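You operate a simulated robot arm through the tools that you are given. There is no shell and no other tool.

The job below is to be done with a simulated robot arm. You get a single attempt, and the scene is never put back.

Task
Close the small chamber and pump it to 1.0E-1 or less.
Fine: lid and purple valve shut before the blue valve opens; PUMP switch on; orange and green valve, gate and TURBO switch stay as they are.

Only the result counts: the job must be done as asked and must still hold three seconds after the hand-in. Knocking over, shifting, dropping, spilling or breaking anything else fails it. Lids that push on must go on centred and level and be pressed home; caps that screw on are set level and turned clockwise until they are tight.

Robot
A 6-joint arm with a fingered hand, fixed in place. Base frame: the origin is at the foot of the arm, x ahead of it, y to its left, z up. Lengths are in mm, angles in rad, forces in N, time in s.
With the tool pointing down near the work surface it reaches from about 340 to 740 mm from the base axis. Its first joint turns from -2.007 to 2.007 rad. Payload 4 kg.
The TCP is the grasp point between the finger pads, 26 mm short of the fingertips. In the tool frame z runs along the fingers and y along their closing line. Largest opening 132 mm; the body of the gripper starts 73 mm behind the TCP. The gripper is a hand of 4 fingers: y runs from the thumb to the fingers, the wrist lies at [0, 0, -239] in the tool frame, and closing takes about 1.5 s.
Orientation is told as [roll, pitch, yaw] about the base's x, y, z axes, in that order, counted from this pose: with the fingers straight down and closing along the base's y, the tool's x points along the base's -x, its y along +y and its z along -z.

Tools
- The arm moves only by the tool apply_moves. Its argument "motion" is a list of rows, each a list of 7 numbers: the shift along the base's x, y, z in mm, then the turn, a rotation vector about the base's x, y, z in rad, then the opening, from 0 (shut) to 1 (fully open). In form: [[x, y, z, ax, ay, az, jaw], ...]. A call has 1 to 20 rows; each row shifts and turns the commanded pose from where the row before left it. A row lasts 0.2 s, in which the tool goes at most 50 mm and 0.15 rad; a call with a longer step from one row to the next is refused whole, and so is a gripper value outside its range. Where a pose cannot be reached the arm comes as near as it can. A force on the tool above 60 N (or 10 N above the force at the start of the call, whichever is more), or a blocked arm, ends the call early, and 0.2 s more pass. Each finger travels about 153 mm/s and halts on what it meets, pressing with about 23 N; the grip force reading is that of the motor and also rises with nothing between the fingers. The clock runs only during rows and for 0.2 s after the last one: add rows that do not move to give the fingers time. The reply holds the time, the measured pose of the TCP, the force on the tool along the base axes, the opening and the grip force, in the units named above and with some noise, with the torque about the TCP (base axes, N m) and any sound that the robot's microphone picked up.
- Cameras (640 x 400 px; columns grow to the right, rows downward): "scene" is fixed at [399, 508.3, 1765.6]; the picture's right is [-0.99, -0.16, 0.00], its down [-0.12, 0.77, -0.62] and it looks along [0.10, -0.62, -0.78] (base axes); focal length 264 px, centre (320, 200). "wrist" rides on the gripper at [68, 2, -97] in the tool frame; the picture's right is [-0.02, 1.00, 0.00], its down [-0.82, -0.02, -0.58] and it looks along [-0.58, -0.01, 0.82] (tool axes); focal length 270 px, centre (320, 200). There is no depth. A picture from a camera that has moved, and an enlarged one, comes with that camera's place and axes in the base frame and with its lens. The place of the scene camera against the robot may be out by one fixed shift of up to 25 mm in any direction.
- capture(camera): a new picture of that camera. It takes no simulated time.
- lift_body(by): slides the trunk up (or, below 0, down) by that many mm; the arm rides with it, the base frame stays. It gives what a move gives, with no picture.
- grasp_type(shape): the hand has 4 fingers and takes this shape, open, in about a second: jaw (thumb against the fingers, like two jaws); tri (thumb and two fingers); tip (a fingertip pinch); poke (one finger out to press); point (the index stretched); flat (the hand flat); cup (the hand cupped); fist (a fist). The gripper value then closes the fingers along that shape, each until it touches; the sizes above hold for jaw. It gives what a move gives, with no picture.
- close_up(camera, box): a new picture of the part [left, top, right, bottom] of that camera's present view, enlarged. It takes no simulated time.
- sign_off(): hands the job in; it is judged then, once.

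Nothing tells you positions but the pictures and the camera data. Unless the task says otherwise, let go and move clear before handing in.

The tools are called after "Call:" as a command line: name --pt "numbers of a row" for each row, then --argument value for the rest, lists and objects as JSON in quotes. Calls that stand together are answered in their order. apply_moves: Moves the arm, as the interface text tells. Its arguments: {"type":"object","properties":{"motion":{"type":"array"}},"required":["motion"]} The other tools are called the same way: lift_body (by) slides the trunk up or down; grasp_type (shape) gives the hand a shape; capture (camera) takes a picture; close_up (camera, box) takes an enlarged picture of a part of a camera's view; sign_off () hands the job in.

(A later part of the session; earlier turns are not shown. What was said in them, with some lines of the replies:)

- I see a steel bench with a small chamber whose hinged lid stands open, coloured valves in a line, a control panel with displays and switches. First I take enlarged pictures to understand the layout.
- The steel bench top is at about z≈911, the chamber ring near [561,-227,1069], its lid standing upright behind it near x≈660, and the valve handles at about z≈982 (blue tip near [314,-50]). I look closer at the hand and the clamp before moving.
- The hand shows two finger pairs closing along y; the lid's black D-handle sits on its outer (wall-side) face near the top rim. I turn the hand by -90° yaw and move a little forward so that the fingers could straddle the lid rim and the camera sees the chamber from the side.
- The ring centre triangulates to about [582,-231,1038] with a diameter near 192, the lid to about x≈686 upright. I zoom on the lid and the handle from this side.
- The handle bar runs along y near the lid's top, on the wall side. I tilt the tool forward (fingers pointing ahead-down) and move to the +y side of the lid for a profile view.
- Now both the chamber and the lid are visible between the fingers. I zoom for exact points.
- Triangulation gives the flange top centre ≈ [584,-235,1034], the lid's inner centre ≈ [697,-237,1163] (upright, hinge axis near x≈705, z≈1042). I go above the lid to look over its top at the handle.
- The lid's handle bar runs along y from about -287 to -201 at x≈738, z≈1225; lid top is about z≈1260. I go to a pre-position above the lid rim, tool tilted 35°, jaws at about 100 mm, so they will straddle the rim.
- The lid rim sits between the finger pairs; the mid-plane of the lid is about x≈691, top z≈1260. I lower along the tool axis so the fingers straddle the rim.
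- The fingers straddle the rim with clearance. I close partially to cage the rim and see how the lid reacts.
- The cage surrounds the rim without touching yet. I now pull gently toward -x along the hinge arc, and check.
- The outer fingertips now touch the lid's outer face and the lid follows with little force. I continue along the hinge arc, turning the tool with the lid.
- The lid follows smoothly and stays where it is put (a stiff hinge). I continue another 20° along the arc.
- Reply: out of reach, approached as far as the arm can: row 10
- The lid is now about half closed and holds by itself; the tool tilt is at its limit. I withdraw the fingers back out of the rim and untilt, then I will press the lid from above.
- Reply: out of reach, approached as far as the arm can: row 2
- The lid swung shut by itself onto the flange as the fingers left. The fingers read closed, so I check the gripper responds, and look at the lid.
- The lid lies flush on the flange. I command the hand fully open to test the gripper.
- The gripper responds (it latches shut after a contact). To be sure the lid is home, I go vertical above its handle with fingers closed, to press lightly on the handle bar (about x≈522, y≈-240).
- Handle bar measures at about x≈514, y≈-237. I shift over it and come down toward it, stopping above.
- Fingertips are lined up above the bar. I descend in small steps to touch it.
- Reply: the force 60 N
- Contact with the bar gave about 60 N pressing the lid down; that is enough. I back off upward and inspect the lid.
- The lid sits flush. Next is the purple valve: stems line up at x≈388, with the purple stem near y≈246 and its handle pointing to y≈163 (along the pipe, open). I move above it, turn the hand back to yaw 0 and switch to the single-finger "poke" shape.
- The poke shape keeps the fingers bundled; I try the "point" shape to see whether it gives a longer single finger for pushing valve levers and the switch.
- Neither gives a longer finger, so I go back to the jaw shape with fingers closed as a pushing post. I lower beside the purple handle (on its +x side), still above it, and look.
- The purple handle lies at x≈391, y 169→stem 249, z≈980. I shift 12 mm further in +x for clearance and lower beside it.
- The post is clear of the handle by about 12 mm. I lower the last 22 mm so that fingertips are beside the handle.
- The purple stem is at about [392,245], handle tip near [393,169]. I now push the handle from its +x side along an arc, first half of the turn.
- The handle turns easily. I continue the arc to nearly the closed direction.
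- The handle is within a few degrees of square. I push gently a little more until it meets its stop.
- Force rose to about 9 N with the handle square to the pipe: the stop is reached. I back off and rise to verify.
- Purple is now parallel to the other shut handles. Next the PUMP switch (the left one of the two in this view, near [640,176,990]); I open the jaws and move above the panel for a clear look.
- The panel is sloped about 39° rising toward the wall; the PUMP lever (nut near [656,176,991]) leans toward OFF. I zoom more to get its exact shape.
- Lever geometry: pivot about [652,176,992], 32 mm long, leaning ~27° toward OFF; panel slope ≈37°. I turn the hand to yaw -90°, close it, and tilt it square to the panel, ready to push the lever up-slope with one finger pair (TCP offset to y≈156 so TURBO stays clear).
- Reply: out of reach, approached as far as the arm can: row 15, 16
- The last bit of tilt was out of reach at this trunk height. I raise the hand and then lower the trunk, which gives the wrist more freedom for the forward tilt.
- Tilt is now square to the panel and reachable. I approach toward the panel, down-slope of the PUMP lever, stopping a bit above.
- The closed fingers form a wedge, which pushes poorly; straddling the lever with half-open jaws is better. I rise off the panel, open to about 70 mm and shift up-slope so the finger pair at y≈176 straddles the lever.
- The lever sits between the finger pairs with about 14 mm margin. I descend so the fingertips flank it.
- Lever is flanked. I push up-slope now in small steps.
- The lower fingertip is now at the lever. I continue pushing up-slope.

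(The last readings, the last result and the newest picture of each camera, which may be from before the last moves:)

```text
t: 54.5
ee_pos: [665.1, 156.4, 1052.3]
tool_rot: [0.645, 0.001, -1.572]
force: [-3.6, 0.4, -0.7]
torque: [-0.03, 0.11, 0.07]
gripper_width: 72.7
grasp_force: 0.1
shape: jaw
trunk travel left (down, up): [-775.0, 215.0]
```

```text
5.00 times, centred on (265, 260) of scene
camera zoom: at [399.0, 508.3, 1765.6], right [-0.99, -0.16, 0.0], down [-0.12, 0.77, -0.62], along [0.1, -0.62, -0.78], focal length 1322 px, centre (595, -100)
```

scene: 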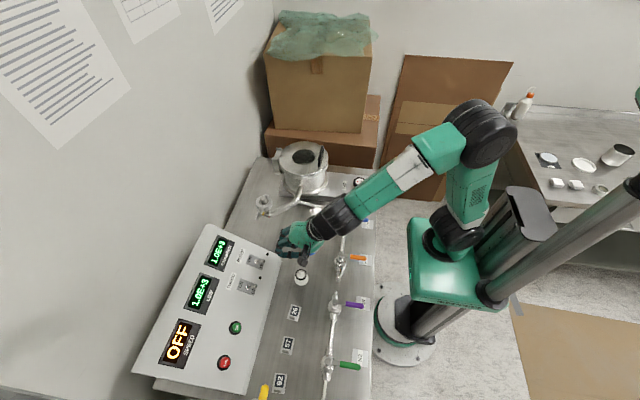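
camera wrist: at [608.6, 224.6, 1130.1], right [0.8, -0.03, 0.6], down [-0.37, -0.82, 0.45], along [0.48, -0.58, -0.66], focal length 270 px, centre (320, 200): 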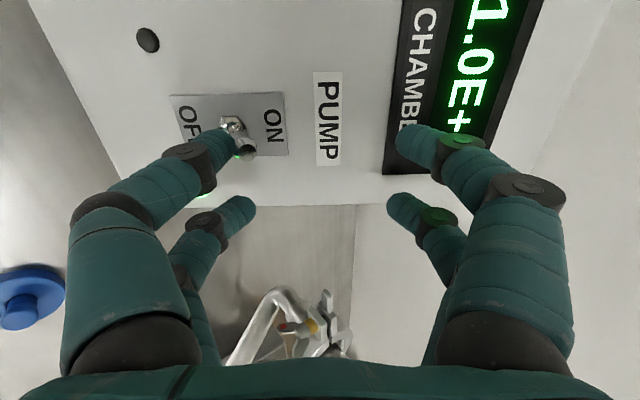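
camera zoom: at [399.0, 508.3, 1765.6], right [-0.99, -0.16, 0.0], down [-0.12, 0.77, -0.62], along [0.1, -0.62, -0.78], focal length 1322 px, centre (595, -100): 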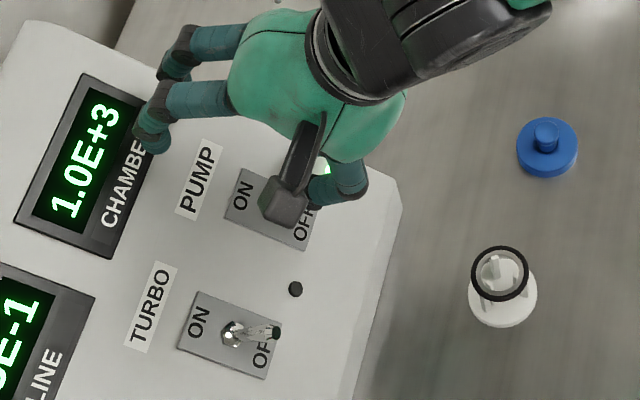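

The pump lamp is lit green and LINE is dropping (E-1). I push a few mm more to make sure the lever is fully over.

Call:
apply_moves --pt "3.2 0 2.4 0 0 0 0.53" --pt "3.2 0 2.4 0 0 0 0.53"

Call:
close_up --camera "wrist" --box '[150, 70, 310, 200]'

```text
t: 55.0
ee_pos: [671.1, 156.3, 1057.2]
tool_rot: [0.645, 0.001, -1.572]
force: [-7.3, -0.8, -3.6]
torque: [-0.04, 0.22, 0.16]
gripper_width: 75.1
grasp_force: 0.0
shape: jaw
trunk travel left (down, up): [-775.0, 215.0]
```

```text
3.08 times, centred on (230, 135) of wrist
camera zoom: at [614.6, 224.5, 1134.8], right [0.8, -0.03, 0.6], down [-0.36, -0.82, 0.45], along [0.48, -0.58, -0.66], focal length 832 px, centre (597, 400)
```

zoom: 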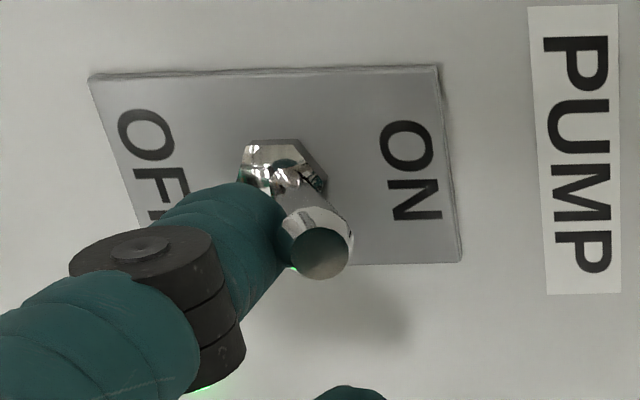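

Call:
apply_moves --pt "3.2 0 2.4 0 0 0 0.53" --pt "3.2 0 2.4 0 0 0 0.53"

Call:
close_up --camera "wrist" --box '[150, 70, 310, 200]'

Call:
close_up --camera "scene" --box '[150, 220, 290, 380]'

```text
t: 55.6
ee_pos: [676.8, 156.3, 1060.8]
tool_rot: [0.643, -0.002, -1.573]
force: [-11.9, -0.1, -6.2]
torque: [-0.15, 0.31, 0.27]
gripper_width: 76.7
grasp_force: 0.1
shape: jaw
trunk travel left (down, up): [-775.0, 215.0]
```

```text
3.08 times, centred on (230, 135) of wrist
camera zoom: at [620.6, 224.5, 1139.2], right [0.8, -0.03, 0.6], down [-0.36, -0.81, 0.45], along [0.48, -0.58, -0.66], focal length 832 px, centre (597, 400)
```

zoom: 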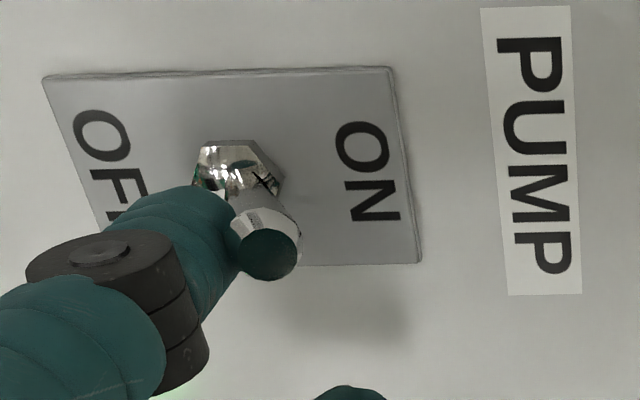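

```text
2.50 times, centred on (220, 300) of scene
camera zoom: at [399.0, 508.3, 1765.6], right [-0.99, -0.16, 0.0], down [-0.12, 0.77, -0.62], along [0.1, -0.62, -0.78], focal length 661 px, centre (570, -50)
```

zoom: 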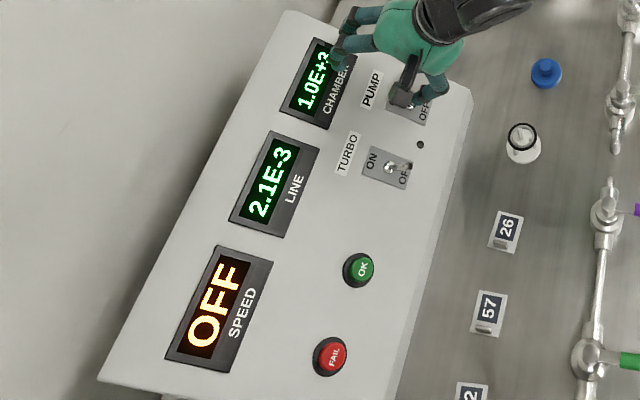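

The lever is at its stop (force grows without motion), PUMP is ON and LINE reads 2.1E-3. I relieve and withdraw straight off the panel.

Call:
apply_moves --pt "-6.4 0 -4.8 0 0 0 0.53" --pt "-3.2 0 -2.4 0 0 0 0.53" --pt "-9 0 12 0 0 0 0.53" --pt "-9 0 12 0 0 0 0.53" --pt "-12 0 16 0 0 0 0.53" --pt "-15 0 20 0 0 0 0.53" --pt "-15 0 20 0 0 0 0.53" --pt "-15 0 20 0 0 0 1"

Call:
capture --camera "wrist"

Call:
capture --camera "scene"

```text
t: 57.5
ee_pos: [593.2, 155.5, 1154.6]
tool_rot: [0.645, 0.001, -1.572]
force: [0.3, -0.4, 0.4]
torque: [-0.04, 0.03, 0.0]
gripper_width: 131.8
grasp_force: 0.0
shape: jaw
trunk travel left (down, up): [-775.0, 215.0]
```

```text
taken
camera wrist: at [536.1, 223.3, 1233.3], right [0.8, -0.03, 0.6], down [-0.37, -0.82, 0.45], along [0.48, -0.58, -0.66], focal length 270 px, centre (320, 200)
```

wrist: 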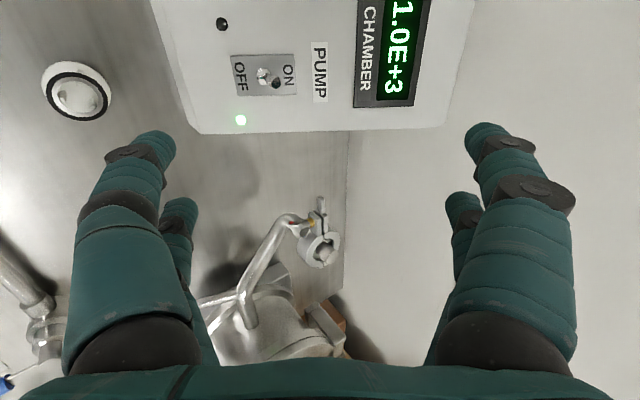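

```text
taken
```

scene: 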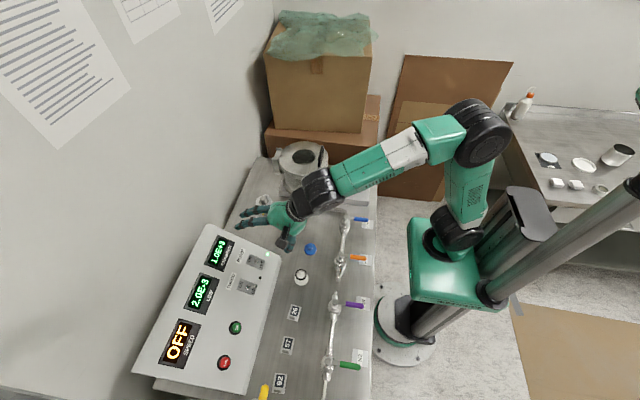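

PUMP is on with its lamp lit. Before opening the blue valve I check the lid seat and the clamped port once more.

Call:
close_up --camera "scene" --box '[255, 130, 345, 200]'

Call:
close_up --camera "wrist" --box '[200, 190, 360, 360]'

Call:
close_up --camera "scene" --box '[245, 180, 295, 225]'

```text
5.71 times, centred on (300, 165) of scene
camera zoom: at [399.0, 508.3, 1765.6], right [-0.99, -0.16, 0.0], down [-0.12, 0.77, -0.62], along [0.1, -0.62, -0.78], focal length 1510 px, centre (434, 400)
```

zoom: 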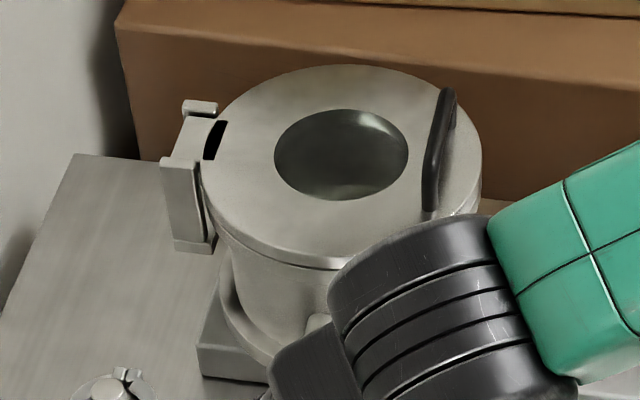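

```text
2.35 times, centred on (280, 275) of wrist
camera zoom: at [536.1, 223.3, 1233.3], right [0.8, -0.03, 0.6], down [-0.37, -0.82, 0.45], along [0.48, -0.58, -0.66], focal length 636 px, centre (414, 24)
```

zoom: 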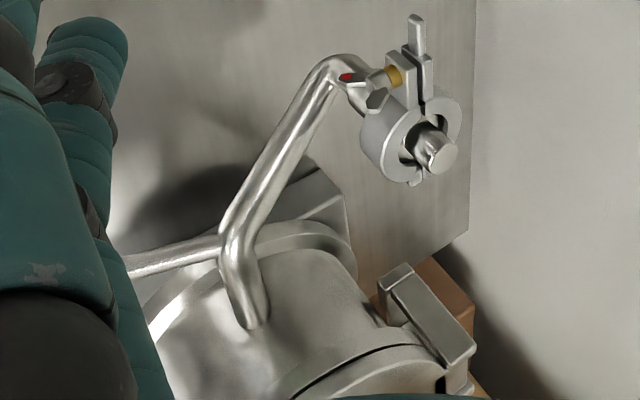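

```text
8.89 times, centred on (270, 202) of scene
camera zoom: at [399.0, 508.3, 1765.6], right [-0.99, -0.16, 0.0], down [-0.12, 0.77, -0.62], along [0.1, -0.62, -0.78], focal length 2349 px, centre (764, 178)
```

zoom: 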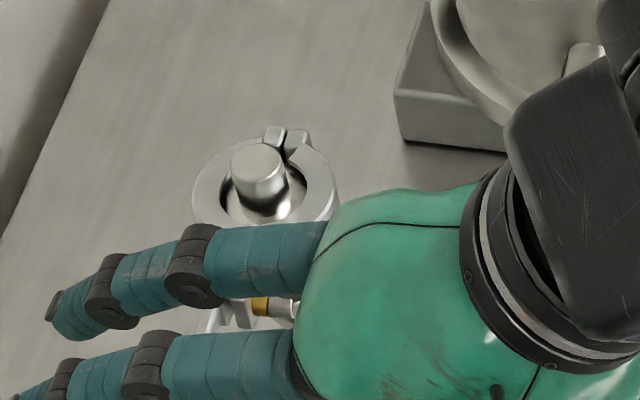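

Lid is seated, purple shut, pump running. Now to the blue valve: I untilt the hand (keeping yaw -90°), close the fingers and move above the +y side of the blue handle.

Call:
apply_moves --pt "-20 -15 5 0 0.129 0 0.5" --pt "-25 -20 0 0 0.129 0 0" --pt "-28 -22 0 0 0.129 0 0" --pt "-28 -22 0 0 0.129 0 0" --pt "-28 -22 0 0 0.129 0 0" --pt "-28 -22 0 0 0 0 0" --pt "-28 -22 0 0 0 0 0" --pt "-20 -5 0 0 0 0 0" --pt "-15 0 0 0 0 0 0" --pt "-15 0 0 0 0 0 0"

Call:
capture --camera "wrist"

Call:
capture --camera "scene"

```text
t: 59.6
ee_pos: [357.9, 5.9, 1160.4]
tool_rot: [0.001, -0.003, -1.574]
force: [0.0, 0.2, -1.1]
torque: [0.04, -0.01, 0.02]
gripper_width: 0.0
grasp_force: 23.3
shape: jaw
trunk travel left (down, up): [-775.0, 215.0]
```

```text
taken
camera wrist: at [360.1, 74.7, 1256.5], right [1.0, -0.03, 0.0], down [-0.02, -0.82, 0.58], along [-0.01, -0.58, -0.82], focal length 270 px, centre (320, 200)
```

wrist: 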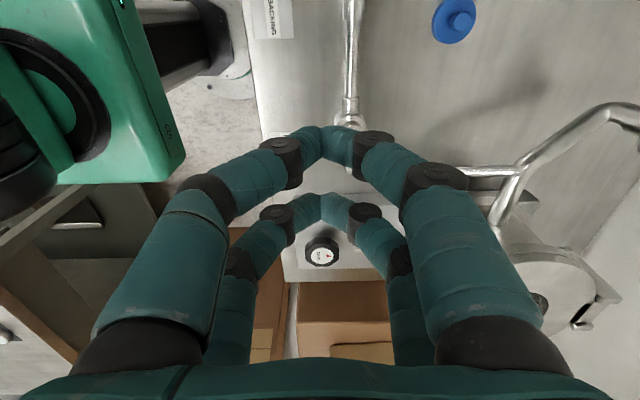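

```text
taken
```

scene: 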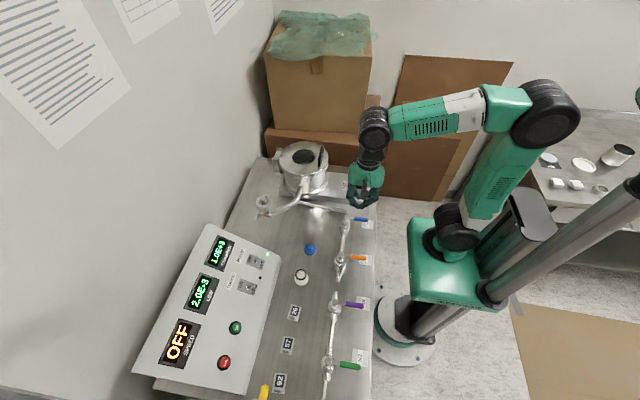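

Reach is fine here. I move to x≈343 and lower beside the blue handle (still above its height) and check with the scene camera.

Call:
apply_moves --pt "-5 0 -20 0 0 0 0" --pt "-5 0 -20 0 0 0 0" --pt "-5 0 -20 0 0 0 0" --pt "0 0 -20 0 0 0 0" --pt "0 0 -20 0 0 0 0" --pt "0 0 -20 0 0 0 0"

Call:
close_up --camera "scene" --box '[310, 150, 400, 250]'

Call:
capture --camera "wrist"

```text
t: 61.0
ee_pos: [343.7, 6.9, 1037.8]
tool_rot: [0.002, -0.001, -1.573]
force: [0.6, 0.6, 0.5]
torque: [-0.02, -0.02, 0.0]
gripper_width: 0.2
grasp_force: 22.9
shape: jaw
trunk travel left (down, up): [-775.0, 215.0]
```

```text
4.00 times, centred on (355, 200) of scene
camera zoom: at [399.0, 508.3, 1765.6], right [-0.99, -0.16, 0.0], down [-0.12, 0.77, -0.62], along [0.1, -0.62, -0.78], focal length 1057 px, centre (180, 200)
```

zoom: 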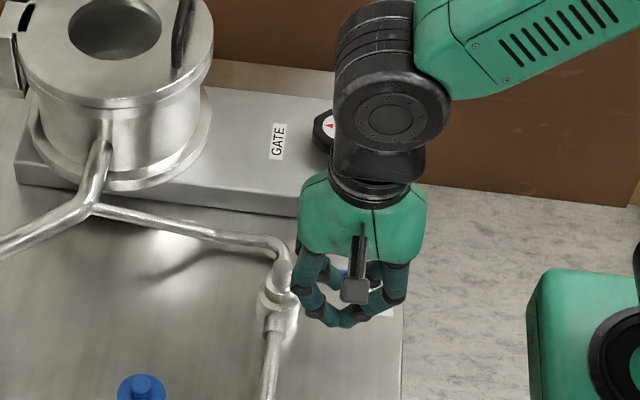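

```text
taken
camera wrist: at [345.7, 74.5, 1135.6], right [1.0, -0.03, 0.0], down [-0.02, -0.82, 0.58], along [-0.01, -0.58, -0.82], focal length 270 px, centre (320, 200)
```

wrist: 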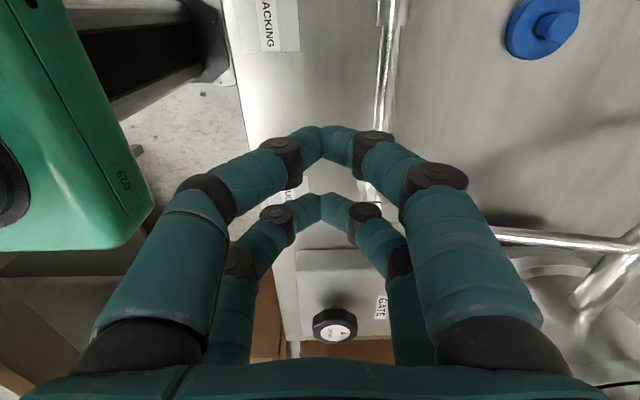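

Call:
close_up --camera "wrist" --box '[240, 110, 400, 260]'

Call:
close_up --camera "scene" --box '[340, 200, 380, 240]'

```text
2.67 times, centred on (320, 185) of wrist
camera zoom: at [345.7, 74.5, 1135.6], right [1.0, -0.03, 0.0], down [-0.02, -0.82, 0.58], along [-0.01, -0.58, -0.82], focal length 721 px, centre (320, 240)
```

zoom: 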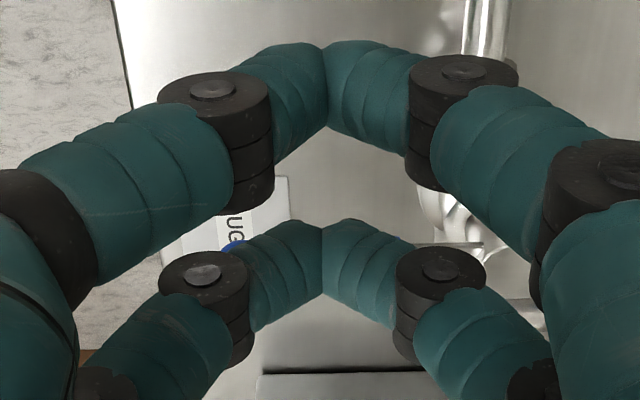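

```text
10.00 times, centred on (360, 220) of scene
camera zoom: at [399.0, 508.3, 1765.6], right [-0.99, -0.16, 0.0], down [-0.12, 0.77, -0.62], along [0.1, -0.62, -0.78], focal length 2643 px, centre (-80, 0)
```

zoom: 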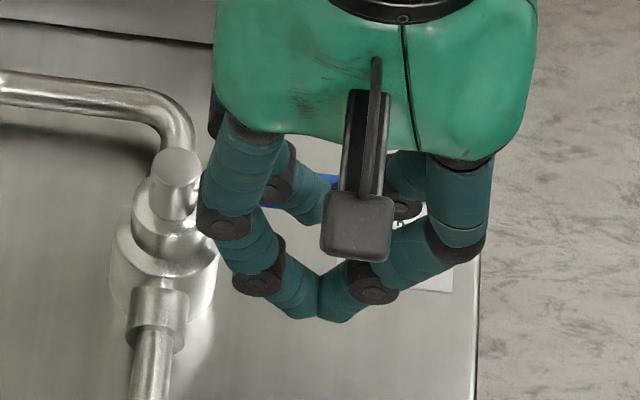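

The blue stem is at about [394,-48.5], handle toward -x. I lower to handle height on its +y side.

Call:
apply_moves --pt "0 -1 -15 0 0 0 0" --pt "0 -1 -15 0 0 0 0" --pt "0 -1 -12 0 0 0 0"

Call:
close_up --camera "scene" --box '[320, 190, 400, 250]'

Call:
close_up --camera "wrist" --box '[200, 110, 440, 290]'

```text
t: 61.9
ee_pos: [344.0, 2.6, 997.8]
tool_rot: [0.0, -0.002, -1.572]
force: [0.7, -0.2, -0.7]
torque: [-0.01, 0.01, 0.01]
gripper_width: 0.0
grasp_force: 22.7
shape: jaw
trunk travel left (down, up): [-775.0, 215.0]
```

```text
6.67 times, centred on (360, 220) of scene
camera zoom: at [399.0, 508.3, 1765.6], right [-0.99, -0.16, 0.0], down [-0.12, 0.77, -0.62], along [0.1, -0.62, -0.78], focal length 1762 px, centre (53, 67)
```

zoom: 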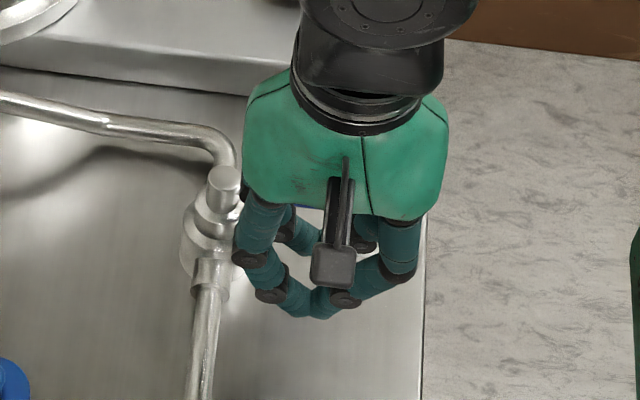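

```text
2.22 times, centred on (320, 200) of wrist
camera zoom: at [345.5, 71.3, 1094.0], right [1.0, -0.03, 0.0], down [-0.02, -0.82, 0.58], along [-0.02, -0.58, -0.82], focal length 601 px, centre (320, 200)
```

zoom: 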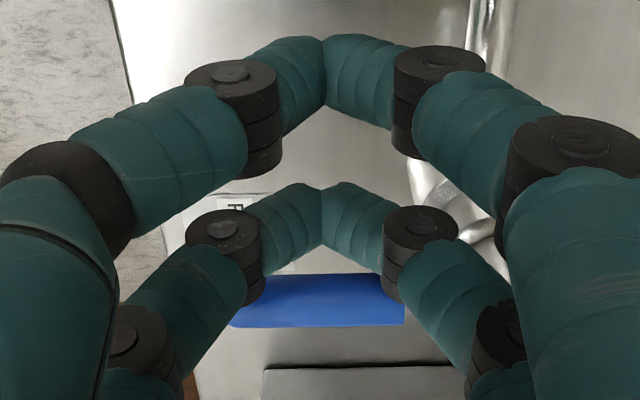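

The blue handle is seen just beyond the far fingertips. I lower 3 mm more and start pushing it toward -y.

Call:
apply_moves --pt "0 0 -3 0 0 0 0" --pt "0 -7 0 0 0 0 0" --pt "0 -7 0 0 0 0 0" --pt "0 -4 0 0 0 0 0" --pt "0 -4 0 0 0 0 0" --pt "0 -4 0 0 0 0 0"

Call:
close_up --camera "scene" --box '[320, 190, 400, 250]'

Call:
close_up --camera "wrist" --box '[200, 110, 440, 290]'

```text
t: 63.2
ee_pos: [344.1, -23.0, 995.6]
tool_rot: [-0.001, -0.001, -1.574]
force: [0.4, 1.5, 1.1]
torque: [0.02, 0.01, 0.0]
gripper_width: 0.0
grasp_force: 23.1
shape: jaw
trunk travel left (down, up): [-775.0, 215.0]
```

```text
6.67 times, centred on (360, 220) of scene
camera zoom: at [399.0, 508.3, 1765.6], right [-0.99, -0.16, 0.0], down [-0.12, 0.77, -0.62], along [0.1, -0.62, -0.78], focal length 1762 px, centre (53, 67)
```

zoom: 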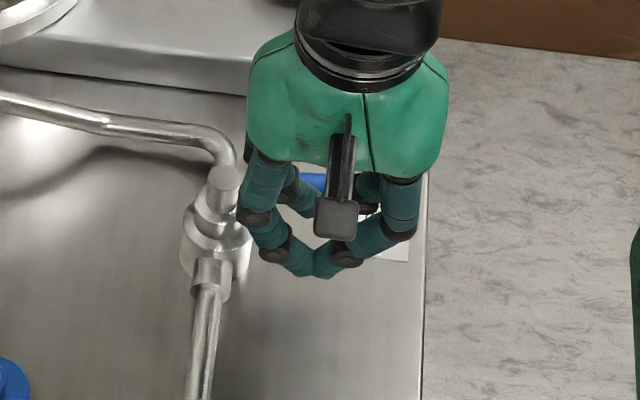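

```text
2.22 times, centred on (320, 200) of wrist
camera zoom: at [345.5, 45.5, 1091.6], right [1.0, -0.03, 0.0], down [-0.02, -0.82, 0.58], along [-0.01, -0.58, -0.82], focal length 601 px, centre (320, 200)
```

zoom: 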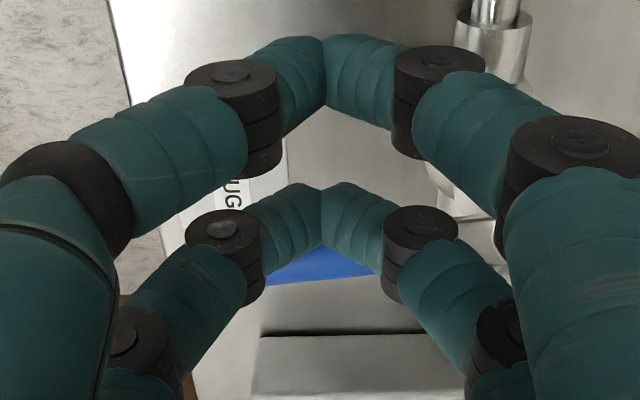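

The blue handle is turning toward -y with little force. I follow the arc on.

Call:
apply_moves --pt "0.2 -4 0 0 0 0 0" --pt "0.2 -4 0 0 0 0 0" --pt "0.2 -4 0 0 0 0 0" --pt "0.25 -4.2 0 0 0 0 0" --pt "0.25 -4.2 0 0 0 0 0" --pt "0.25 -4.2 0 0 0 0 0" --pt "0.55 -4.1 0 0 0 0 0" --pt "0.55 -4.1 0 0 0 0 0" --pt "0.55 -4.1 0 0 0 0 0" --pt "0.55 -4.1 0 0 0 0 0"

Call:
close_up --camera "scene" --box '[310, 180, 400, 250]'

Call:
close_up --camera "wrist" --box '[200, 110, 440, 290]'

Call:
close_up --camera "scene" --box '[130, 210, 290, 400]'

```text
t: 65.5
ee_pos: [347.7, -63.1, 993.7]
tool_rot: [-0.001, -0.002, -1.573]
force: [-0.9, -0.3, 1.0]
torque: [-0.03, 0.0, -0.03]
gripper_width: 0.0
grasp_force: 23.2
shape: jaw
trunk travel left (down, up): [-775.0, 215.0]
```

```text
5.71 times, centred on (355, 215) of scene
camera zoom: at [399.0, 508.3, 1765.6], right [-0.99, -0.16, 0.0], down [-0.12, 0.77, -0.62], along [0.1, -0.62, -0.78], focal length 1510 px, centre (120, 114)
```

zoom: 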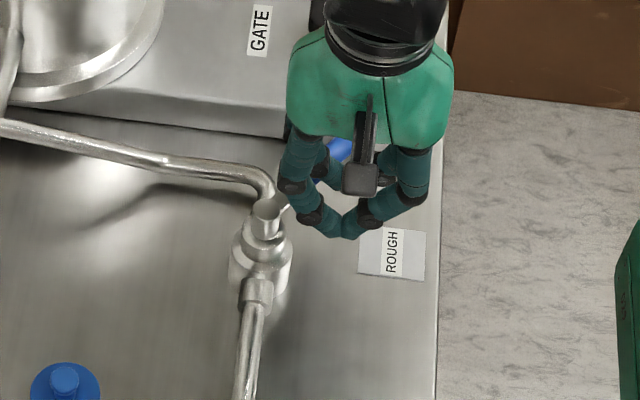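

```text
2.22 times, centred on (320, 200) of wrist
camera zoom: at [349.1, 4.4, 1091.4], right [1.0, -0.03, 0.0], down [-0.02, -0.82, 0.58], along [-0.02, -0.58, -0.82], focal length 601 px, centre (320, 200)
```

zoom: 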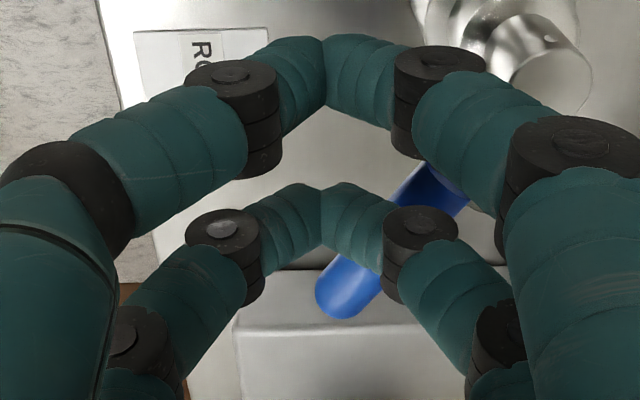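

```text
2.11 times, centred on (210, 305) of scene
camera zoom: at [399.0, 508.3, 1765.6], right [-0.99, -0.16, 0.0], down [-0.12, 0.77, -0.62], along [0.1, -0.62, -0.78], focal length 556 px, centre (552, -21)
```

zoom: 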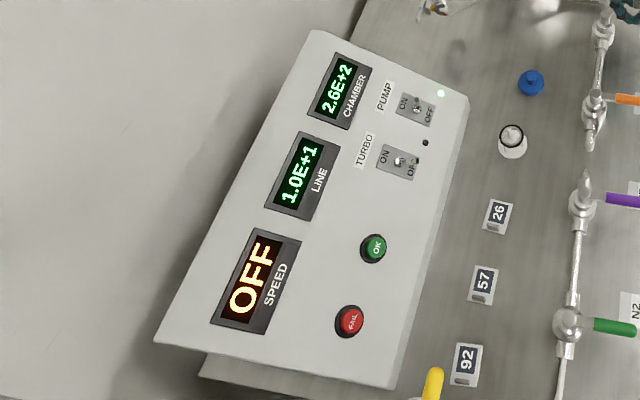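

The valve is opening: CHAMBER is falling (2.6E+2). I complete the turn to along-pipe.

Call:
apply_moves --pt "1.5 -3.85 0 0 0 0 0" --pt "1.5 -3.85 0 0 0 0 0" --pt "1.5 -3.85 0 0 0 0 0" --pt "1.5 -3.85 0 0 0 0 0" --pt "1.5 -3.85 0 0 0 0 0" --pt "2.96 -2.84 0 0 0 0 0" --pt "2.96 -2.84 0 0 0 0 0" --pt "2.96 -2.84 0 0 0 0 0"

Call:
close_up --camera "scene" --box '[310, 180, 400, 250]'

Call:
close_up --camera "wrist" --box '[200, 90, 500, 290]'

Call:
close_up --camera "scene" --box '[130, 210, 290, 400]'

```text
t: 67.2
ee_pos: [363.5, -91.6, 994.9]
tool_rot: [0.001, 0.0, -1.573]
force: [0.1, 0.7, 0.3]
torque: [0.0, -0.01, 0.02]
gripper_width: 0.0
grasp_force: 22.8
shape: jaw
trunk travel left (down, up): [-775.0, 215.0]
```

```text
5.71 times, centred on (355, 215) of scene
camera zoom: at [399.0, 508.3, 1765.6], right [-0.99, -0.16, 0.0], down [-0.12, 0.77, -0.62], along [0.1, -0.62, -0.78], focal length 1510 px, centre (120, 114)
```

zoom: 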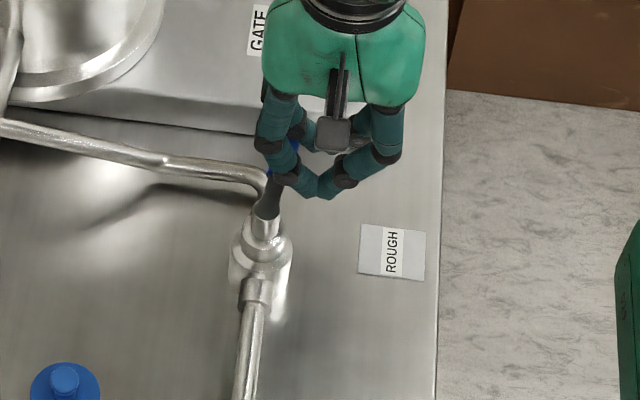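

```text
2.00 times, centred on (350, 190) of wrist
camera zoom: at [365.7, -23.5, 1091.7], right [1.0, -0.03, 0.0], down [-0.02, -0.82, 0.58], along [-0.01, -0.58, -0.82], focal length 541 px, centre (260, 220)
```

zoom: 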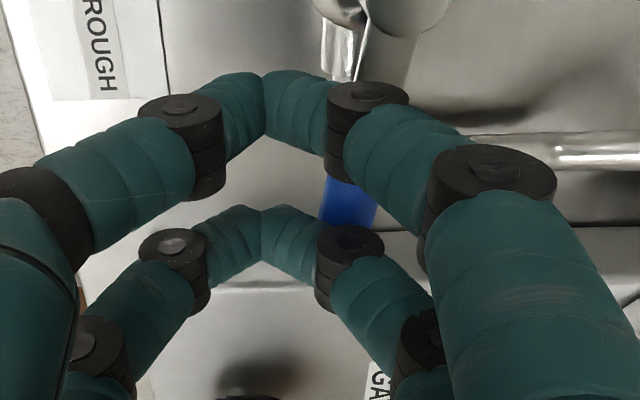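

```text
2.11 times, centred on (210, 305) of scene
camera zoom: at [399.0, 508.3, 1765.6], right [-0.99, -0.16, 0.0], down [-0.12, 0.77, -0.62], along [0.1, -0.62, -0.78], focal length 556 px, centre (552, -21)
```

zoom: 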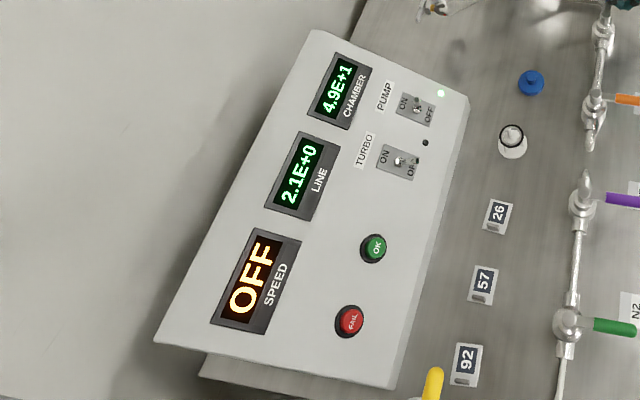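

CHAMBER is at 4.9E+1; the handle is nearly along the pipe. I push it the rest of the way toward +x until the stop.

Call:
apply_moves --pt "3 -1.5 0 0 0 0 0" --pt "3 -1.5 0 0 0 0 0" --pt "3 -1 0 0 0 0 0" --pt "3 -1 0 0 0 0 0"

Call:
close_up --camera "scene" --box '[310, 180, 400, 250]'

Call:
close_up --camera "wrist" --box '[200, 90, 500, 290]'

```text
t: 68.2
ee_pos: [374.4, -97.2, 995.1]
tool_rot: [0.002, 0.0, -1.573]
force: [-8.4, 2.4, 5.6]
torque: [0.1, 0.08, 0.14]
gripper_width: 0.3
grasp_force: 22.8
shape: jaw
trunk travel left (down, up): [-775.0, 215.0]
```

```text
5.71 times, centred on (355, 215) of scene
camera zoom: at [399.0, 508.3, 1765.6], right [-0.99, -0.16, 0.0], down [-0.12, 0.77, -0.62], along [0.1, -0.62, -0.78], focal length 1510 px, centre (120, 114)
```

zoom: 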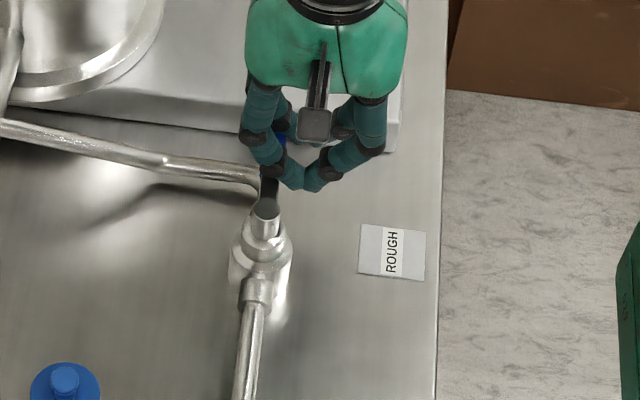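

```text
2.00 times, centred on (350, 190) of wrist
camera zoom: at [376.1, -27.8, 1092.2], right [1.0, -0.03, 0.0], down [-0.02, -0.82, 0.58], along [-0.02, -0.58, -0.82], focal length 541 px, centre (260, 220)
```

zoom: 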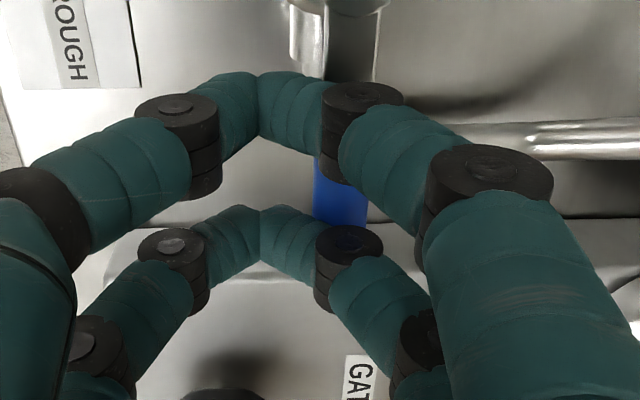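

The stop is felt (8 N): blue is fully along the pipe. I back off and rise, then watch the gauge.

Call:
apply_moves --pt "-6 0 0 0 0 0 0" --pt "-10 0 0 0 0 0 0" --pt "0 0 20 0 0 0 0" --pt "0 0 35 0 0 0 0" --pt "0 0 40 0 0 0 0" --pt "0 10 40 0 0 0 0" --pt "0 20 40 0 0 0 0.3" --pt "0 20 30 0 0 0 0.3"

Call:
capture --camera "scene"

Call:
close_up --camera "scene" --box '[130, 210, 290, 400]'

Call:
capture --camera "wrist"

```text
t: 70.0
ee_pos: [359.2, -45.5, 1198.8]
tool_rot: [0.001, -0.001, -1.572]
force: [0.2, 0.0, 0.5]
torque: [-0.02, -0.01, -0.01]
gripper_width: 39.7
grasp_force: 0.1
shape: jaw
trunk travel left (down, up): [-775.0, 215.0]
```

```text
taken
```

scene: 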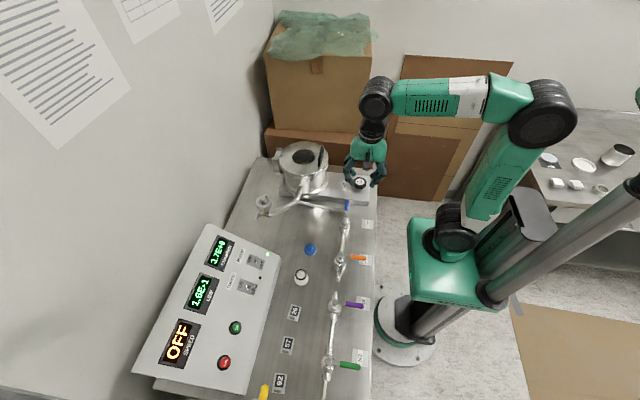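

```text
2.11 times, centred on (210, 305) of scene
camera zoom: at [399.0, 508.3, 1765.6], right [-0.99, -0.16, 0.0], down [-0.12, 0.77, -0.62], along [0.1, -0.62, -0.78], focal length 556 px, centre (552, -21)
```

zoom: 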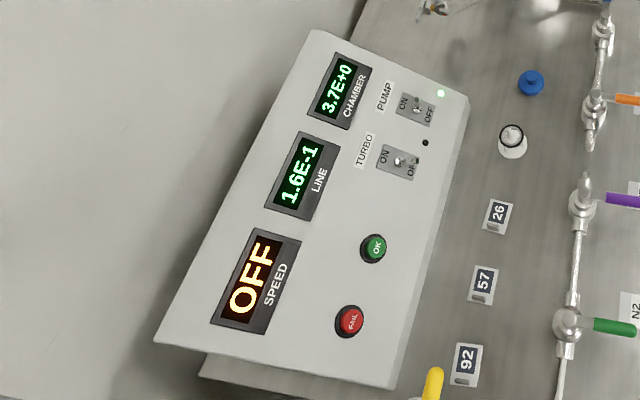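

```text
taken
camera wrist: at [362.2, 22.2, 1296.2], right [1.0, -0.03, 0.0], down [-0.02, -0.82, 0.58], along [-0.02, -0.58, -0.82], focal length 270 px, centre (320, 200)
```

wrist: 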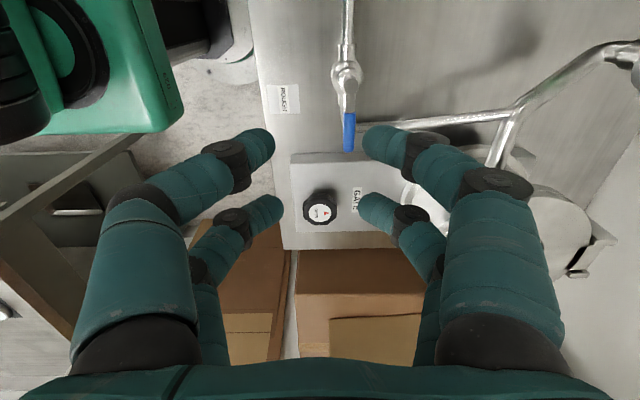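

Blue handle is along the pipe and CHAMBER is at 3.7E+0, falling. I wait with the arm still.

Call:
apply_moves --pt "0 0 0 0 0 0 0.3" --pt "0 0 0 0 0 0 0.3" --pt "0 0 0 0 0 0 0.3" --pt "0 0 0 0 0 0 0.3" --pt "0 0 0 0 0 0 0.3" --pt "0 0 0 0 0 0 0.3" --pt "0 0 0 0 0 0 0.3" --pt "0 0 0 0 0 0 0.3" --pt "0 0 0 0 0 0 0.3" --pt "0 0 0 0 0 0 0.3" --pt "0 0 0 0 0 0 0.3" --pt "0 0 0 0 0 0 0.3" --pt "0 0 0 0 0 0 0.3" --pt "0 0 0 0 0 0 0.3" --pt "0 0 0 0 0 0 0.3" --pt "0 0 0 0 0 0 0.3" --pt "0 0 0 0 0 0 0.3" --pt "0 0 0 0 0 0 0.3" --pt "0 0 0 0 0 0 0.3" --pt "0 0 0 0 0 0 0.3"

Call:
close_up --camera "scene" --box '[130, 210, 290, 400]'

```text
t: 74.2
ee_pos: [360.1, -46.2, 1198.7]
tool_rot: [0.0, -0.001, -1.571]
force: [0.3, -0.1, 0.0]
torque: [0.02, 0.0, -0.02]
gripper_width: 39.4
grasp_force: 0.1
shape: jaw
trunk travel left (down, up): [-775.0, 215.0]
```

```text
2.11 times, centred on (210, 305) of scene
camera zoom: at [399.0, 508.3, 1765.6], right [-0.99, -0.16, 0.0], down [-0.12, 0.77, -0.62], along [0.1, -0.62, -0.78], focal length 556 px, centre (552, -21)
```

zoom: 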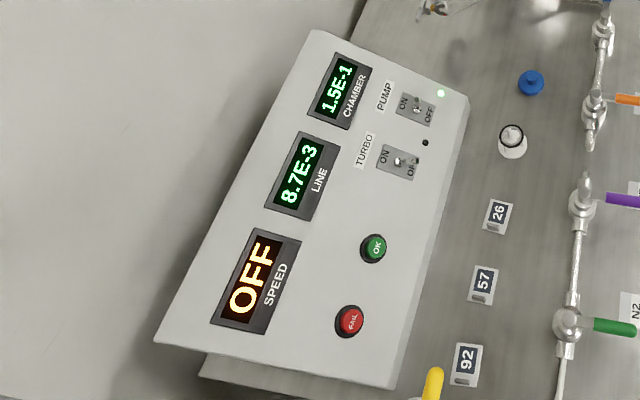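

CHAMBER reads 1.5E-1, nearly there. I wait a few seconds more.

Call:
apply_moves --pt "0 0 0 0 0 0 0.3" --pt "0 0 0 0 0 0 0.3" --pt "0 0 0 0 0 0 0.3" --pt "0 0 0 0 0 0 0.3" --pt "0 0 0 0 0 0 0.3" --pt "0 0 0 0 0 0 0.3" --pt "0 0 0 0 0 0 0.3" --pt "0 0 0 0 0 0 0.3" --pt "0 0 0 0 0 0 0.3" --pt "0 0 0 0 0 0 0.3" --pt "0 0 0 0 0 0 0.3" --pt "0 0 0 0 0 0 0.3" --pt "0 0 0 0 0 0 0.3" --pt "0 0 0 0 0 0 0.3" --pt "0 0 0 0 0 0 0.3" --pt "0 0 0 0 0 0 0.3" --pt "0 0 0 0 0 0 0.3" --pt "0 0 0 0 0 0 0.3" --pt "0 0 0 0 0 0 0.3" --pt "0 0 0 0 0 0 0.3"

Call:
close_up --camera "scene" --box '[130, 210, 290, 400]'

Call:
close_up --camera "scene" --box '[240, 120, 400, 400]'

Call:
close_up --camera "scene" --box '[205, 215, 285, 305]'

```text
t: 78.5
ee_pos: [360.8, -46.5, 1199.4]
tool_rot: [-0.001, -0.001, -1.574]
force: [0.1, 0.2, -0.2]
torque: [-0.05, -0.02, 0.01]
gripper_width: 39.4
grasp_force: 0.0
shape: jaw
trunk travel left (down, up): [-775.0, 215.0]
```

```text
2.11 times, centred on (210, 305) of scene
camera zoom: at [399.0, 508.3, 1765.6], right [-0.99, -0.16, 0.0], down [-0.12, 0.77, -0.62], along [0.1, -0.62, -0.78], focal length 556 px, centre (552, -21)
```

zoom: 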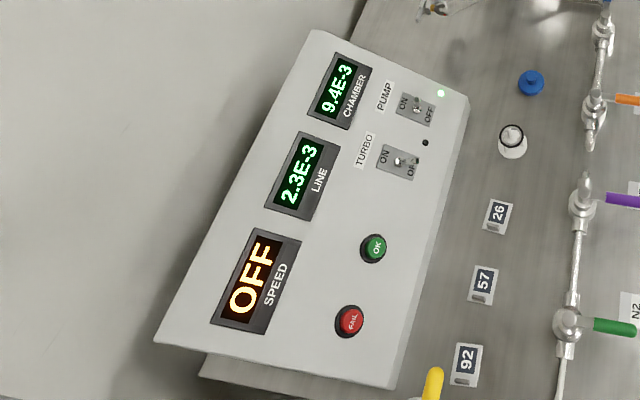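

```text
1.43 times, centred on (320, 260) of scene
camera zoom: at [399.0, 508.3, 1765.6], right [-0.99, -0.16, 0.0], down [-0.12, 0.77, -0.62], along [0.1, -0.62, -0.78], focal length 378 px, centre (320, 114)
```

zoom: 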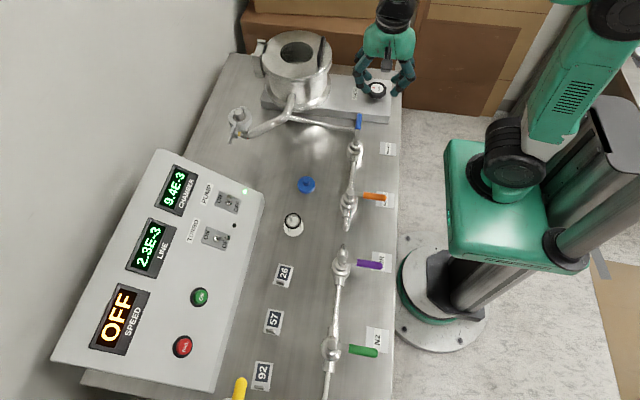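

```text
4.44 times, centred on (245, 260) of scene
camera zoom: at [399.0, 508.3, 1765.6], right [-0.99, -0.16, 0.0], down [-0.12, 0.77, -0.62], along [0.1, -0.62, -0.78], focal length 1175 px, centre (653, -67)
```

zoom: 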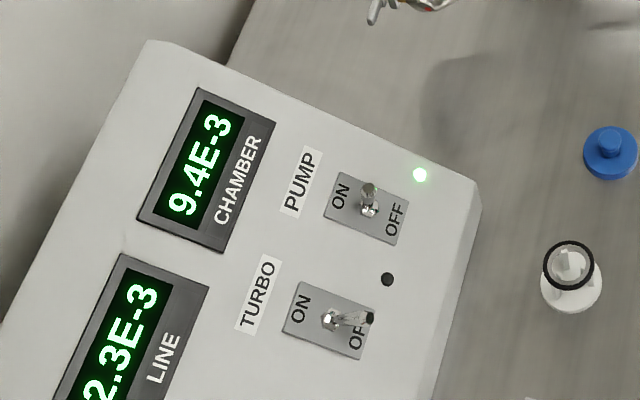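

CHAMBER reads 9.4E-3 (below 1.0E-1). The lid is shut, purple is shut, blue is open and PUMP is on, while orange, green, gate and TURBO are as they were. The hand is empty and clear, so I hand in.

Call:
sign_off

```text
The job is handed in.
```

The small chamber is closed and pumped down: the CHAMBER gauge read 9.4E-3 just before hand-in, below the 1.0E-1 you asked for. I have no verdict back yet, only the confirmation that the job is handed in.

- **Lid:** It is shut and flush on the flange. It dropped the last half of its swing by itself when I let go of the rim. I then pressed it down on its handle with about 60 N.
- **Purple valve:** I turned it to its stop, across the pipe, before touching the blue valve.
- **PUMP switch:** It is on, and its lamp is lit green.
- **Blue valve:** I opened it last, to its stop, along the pipe.
- **Left as they were:** I did not touch the orange valve, green valve, gate or TURBO switch.

The hand was empty and clear of the bench at hand-in.
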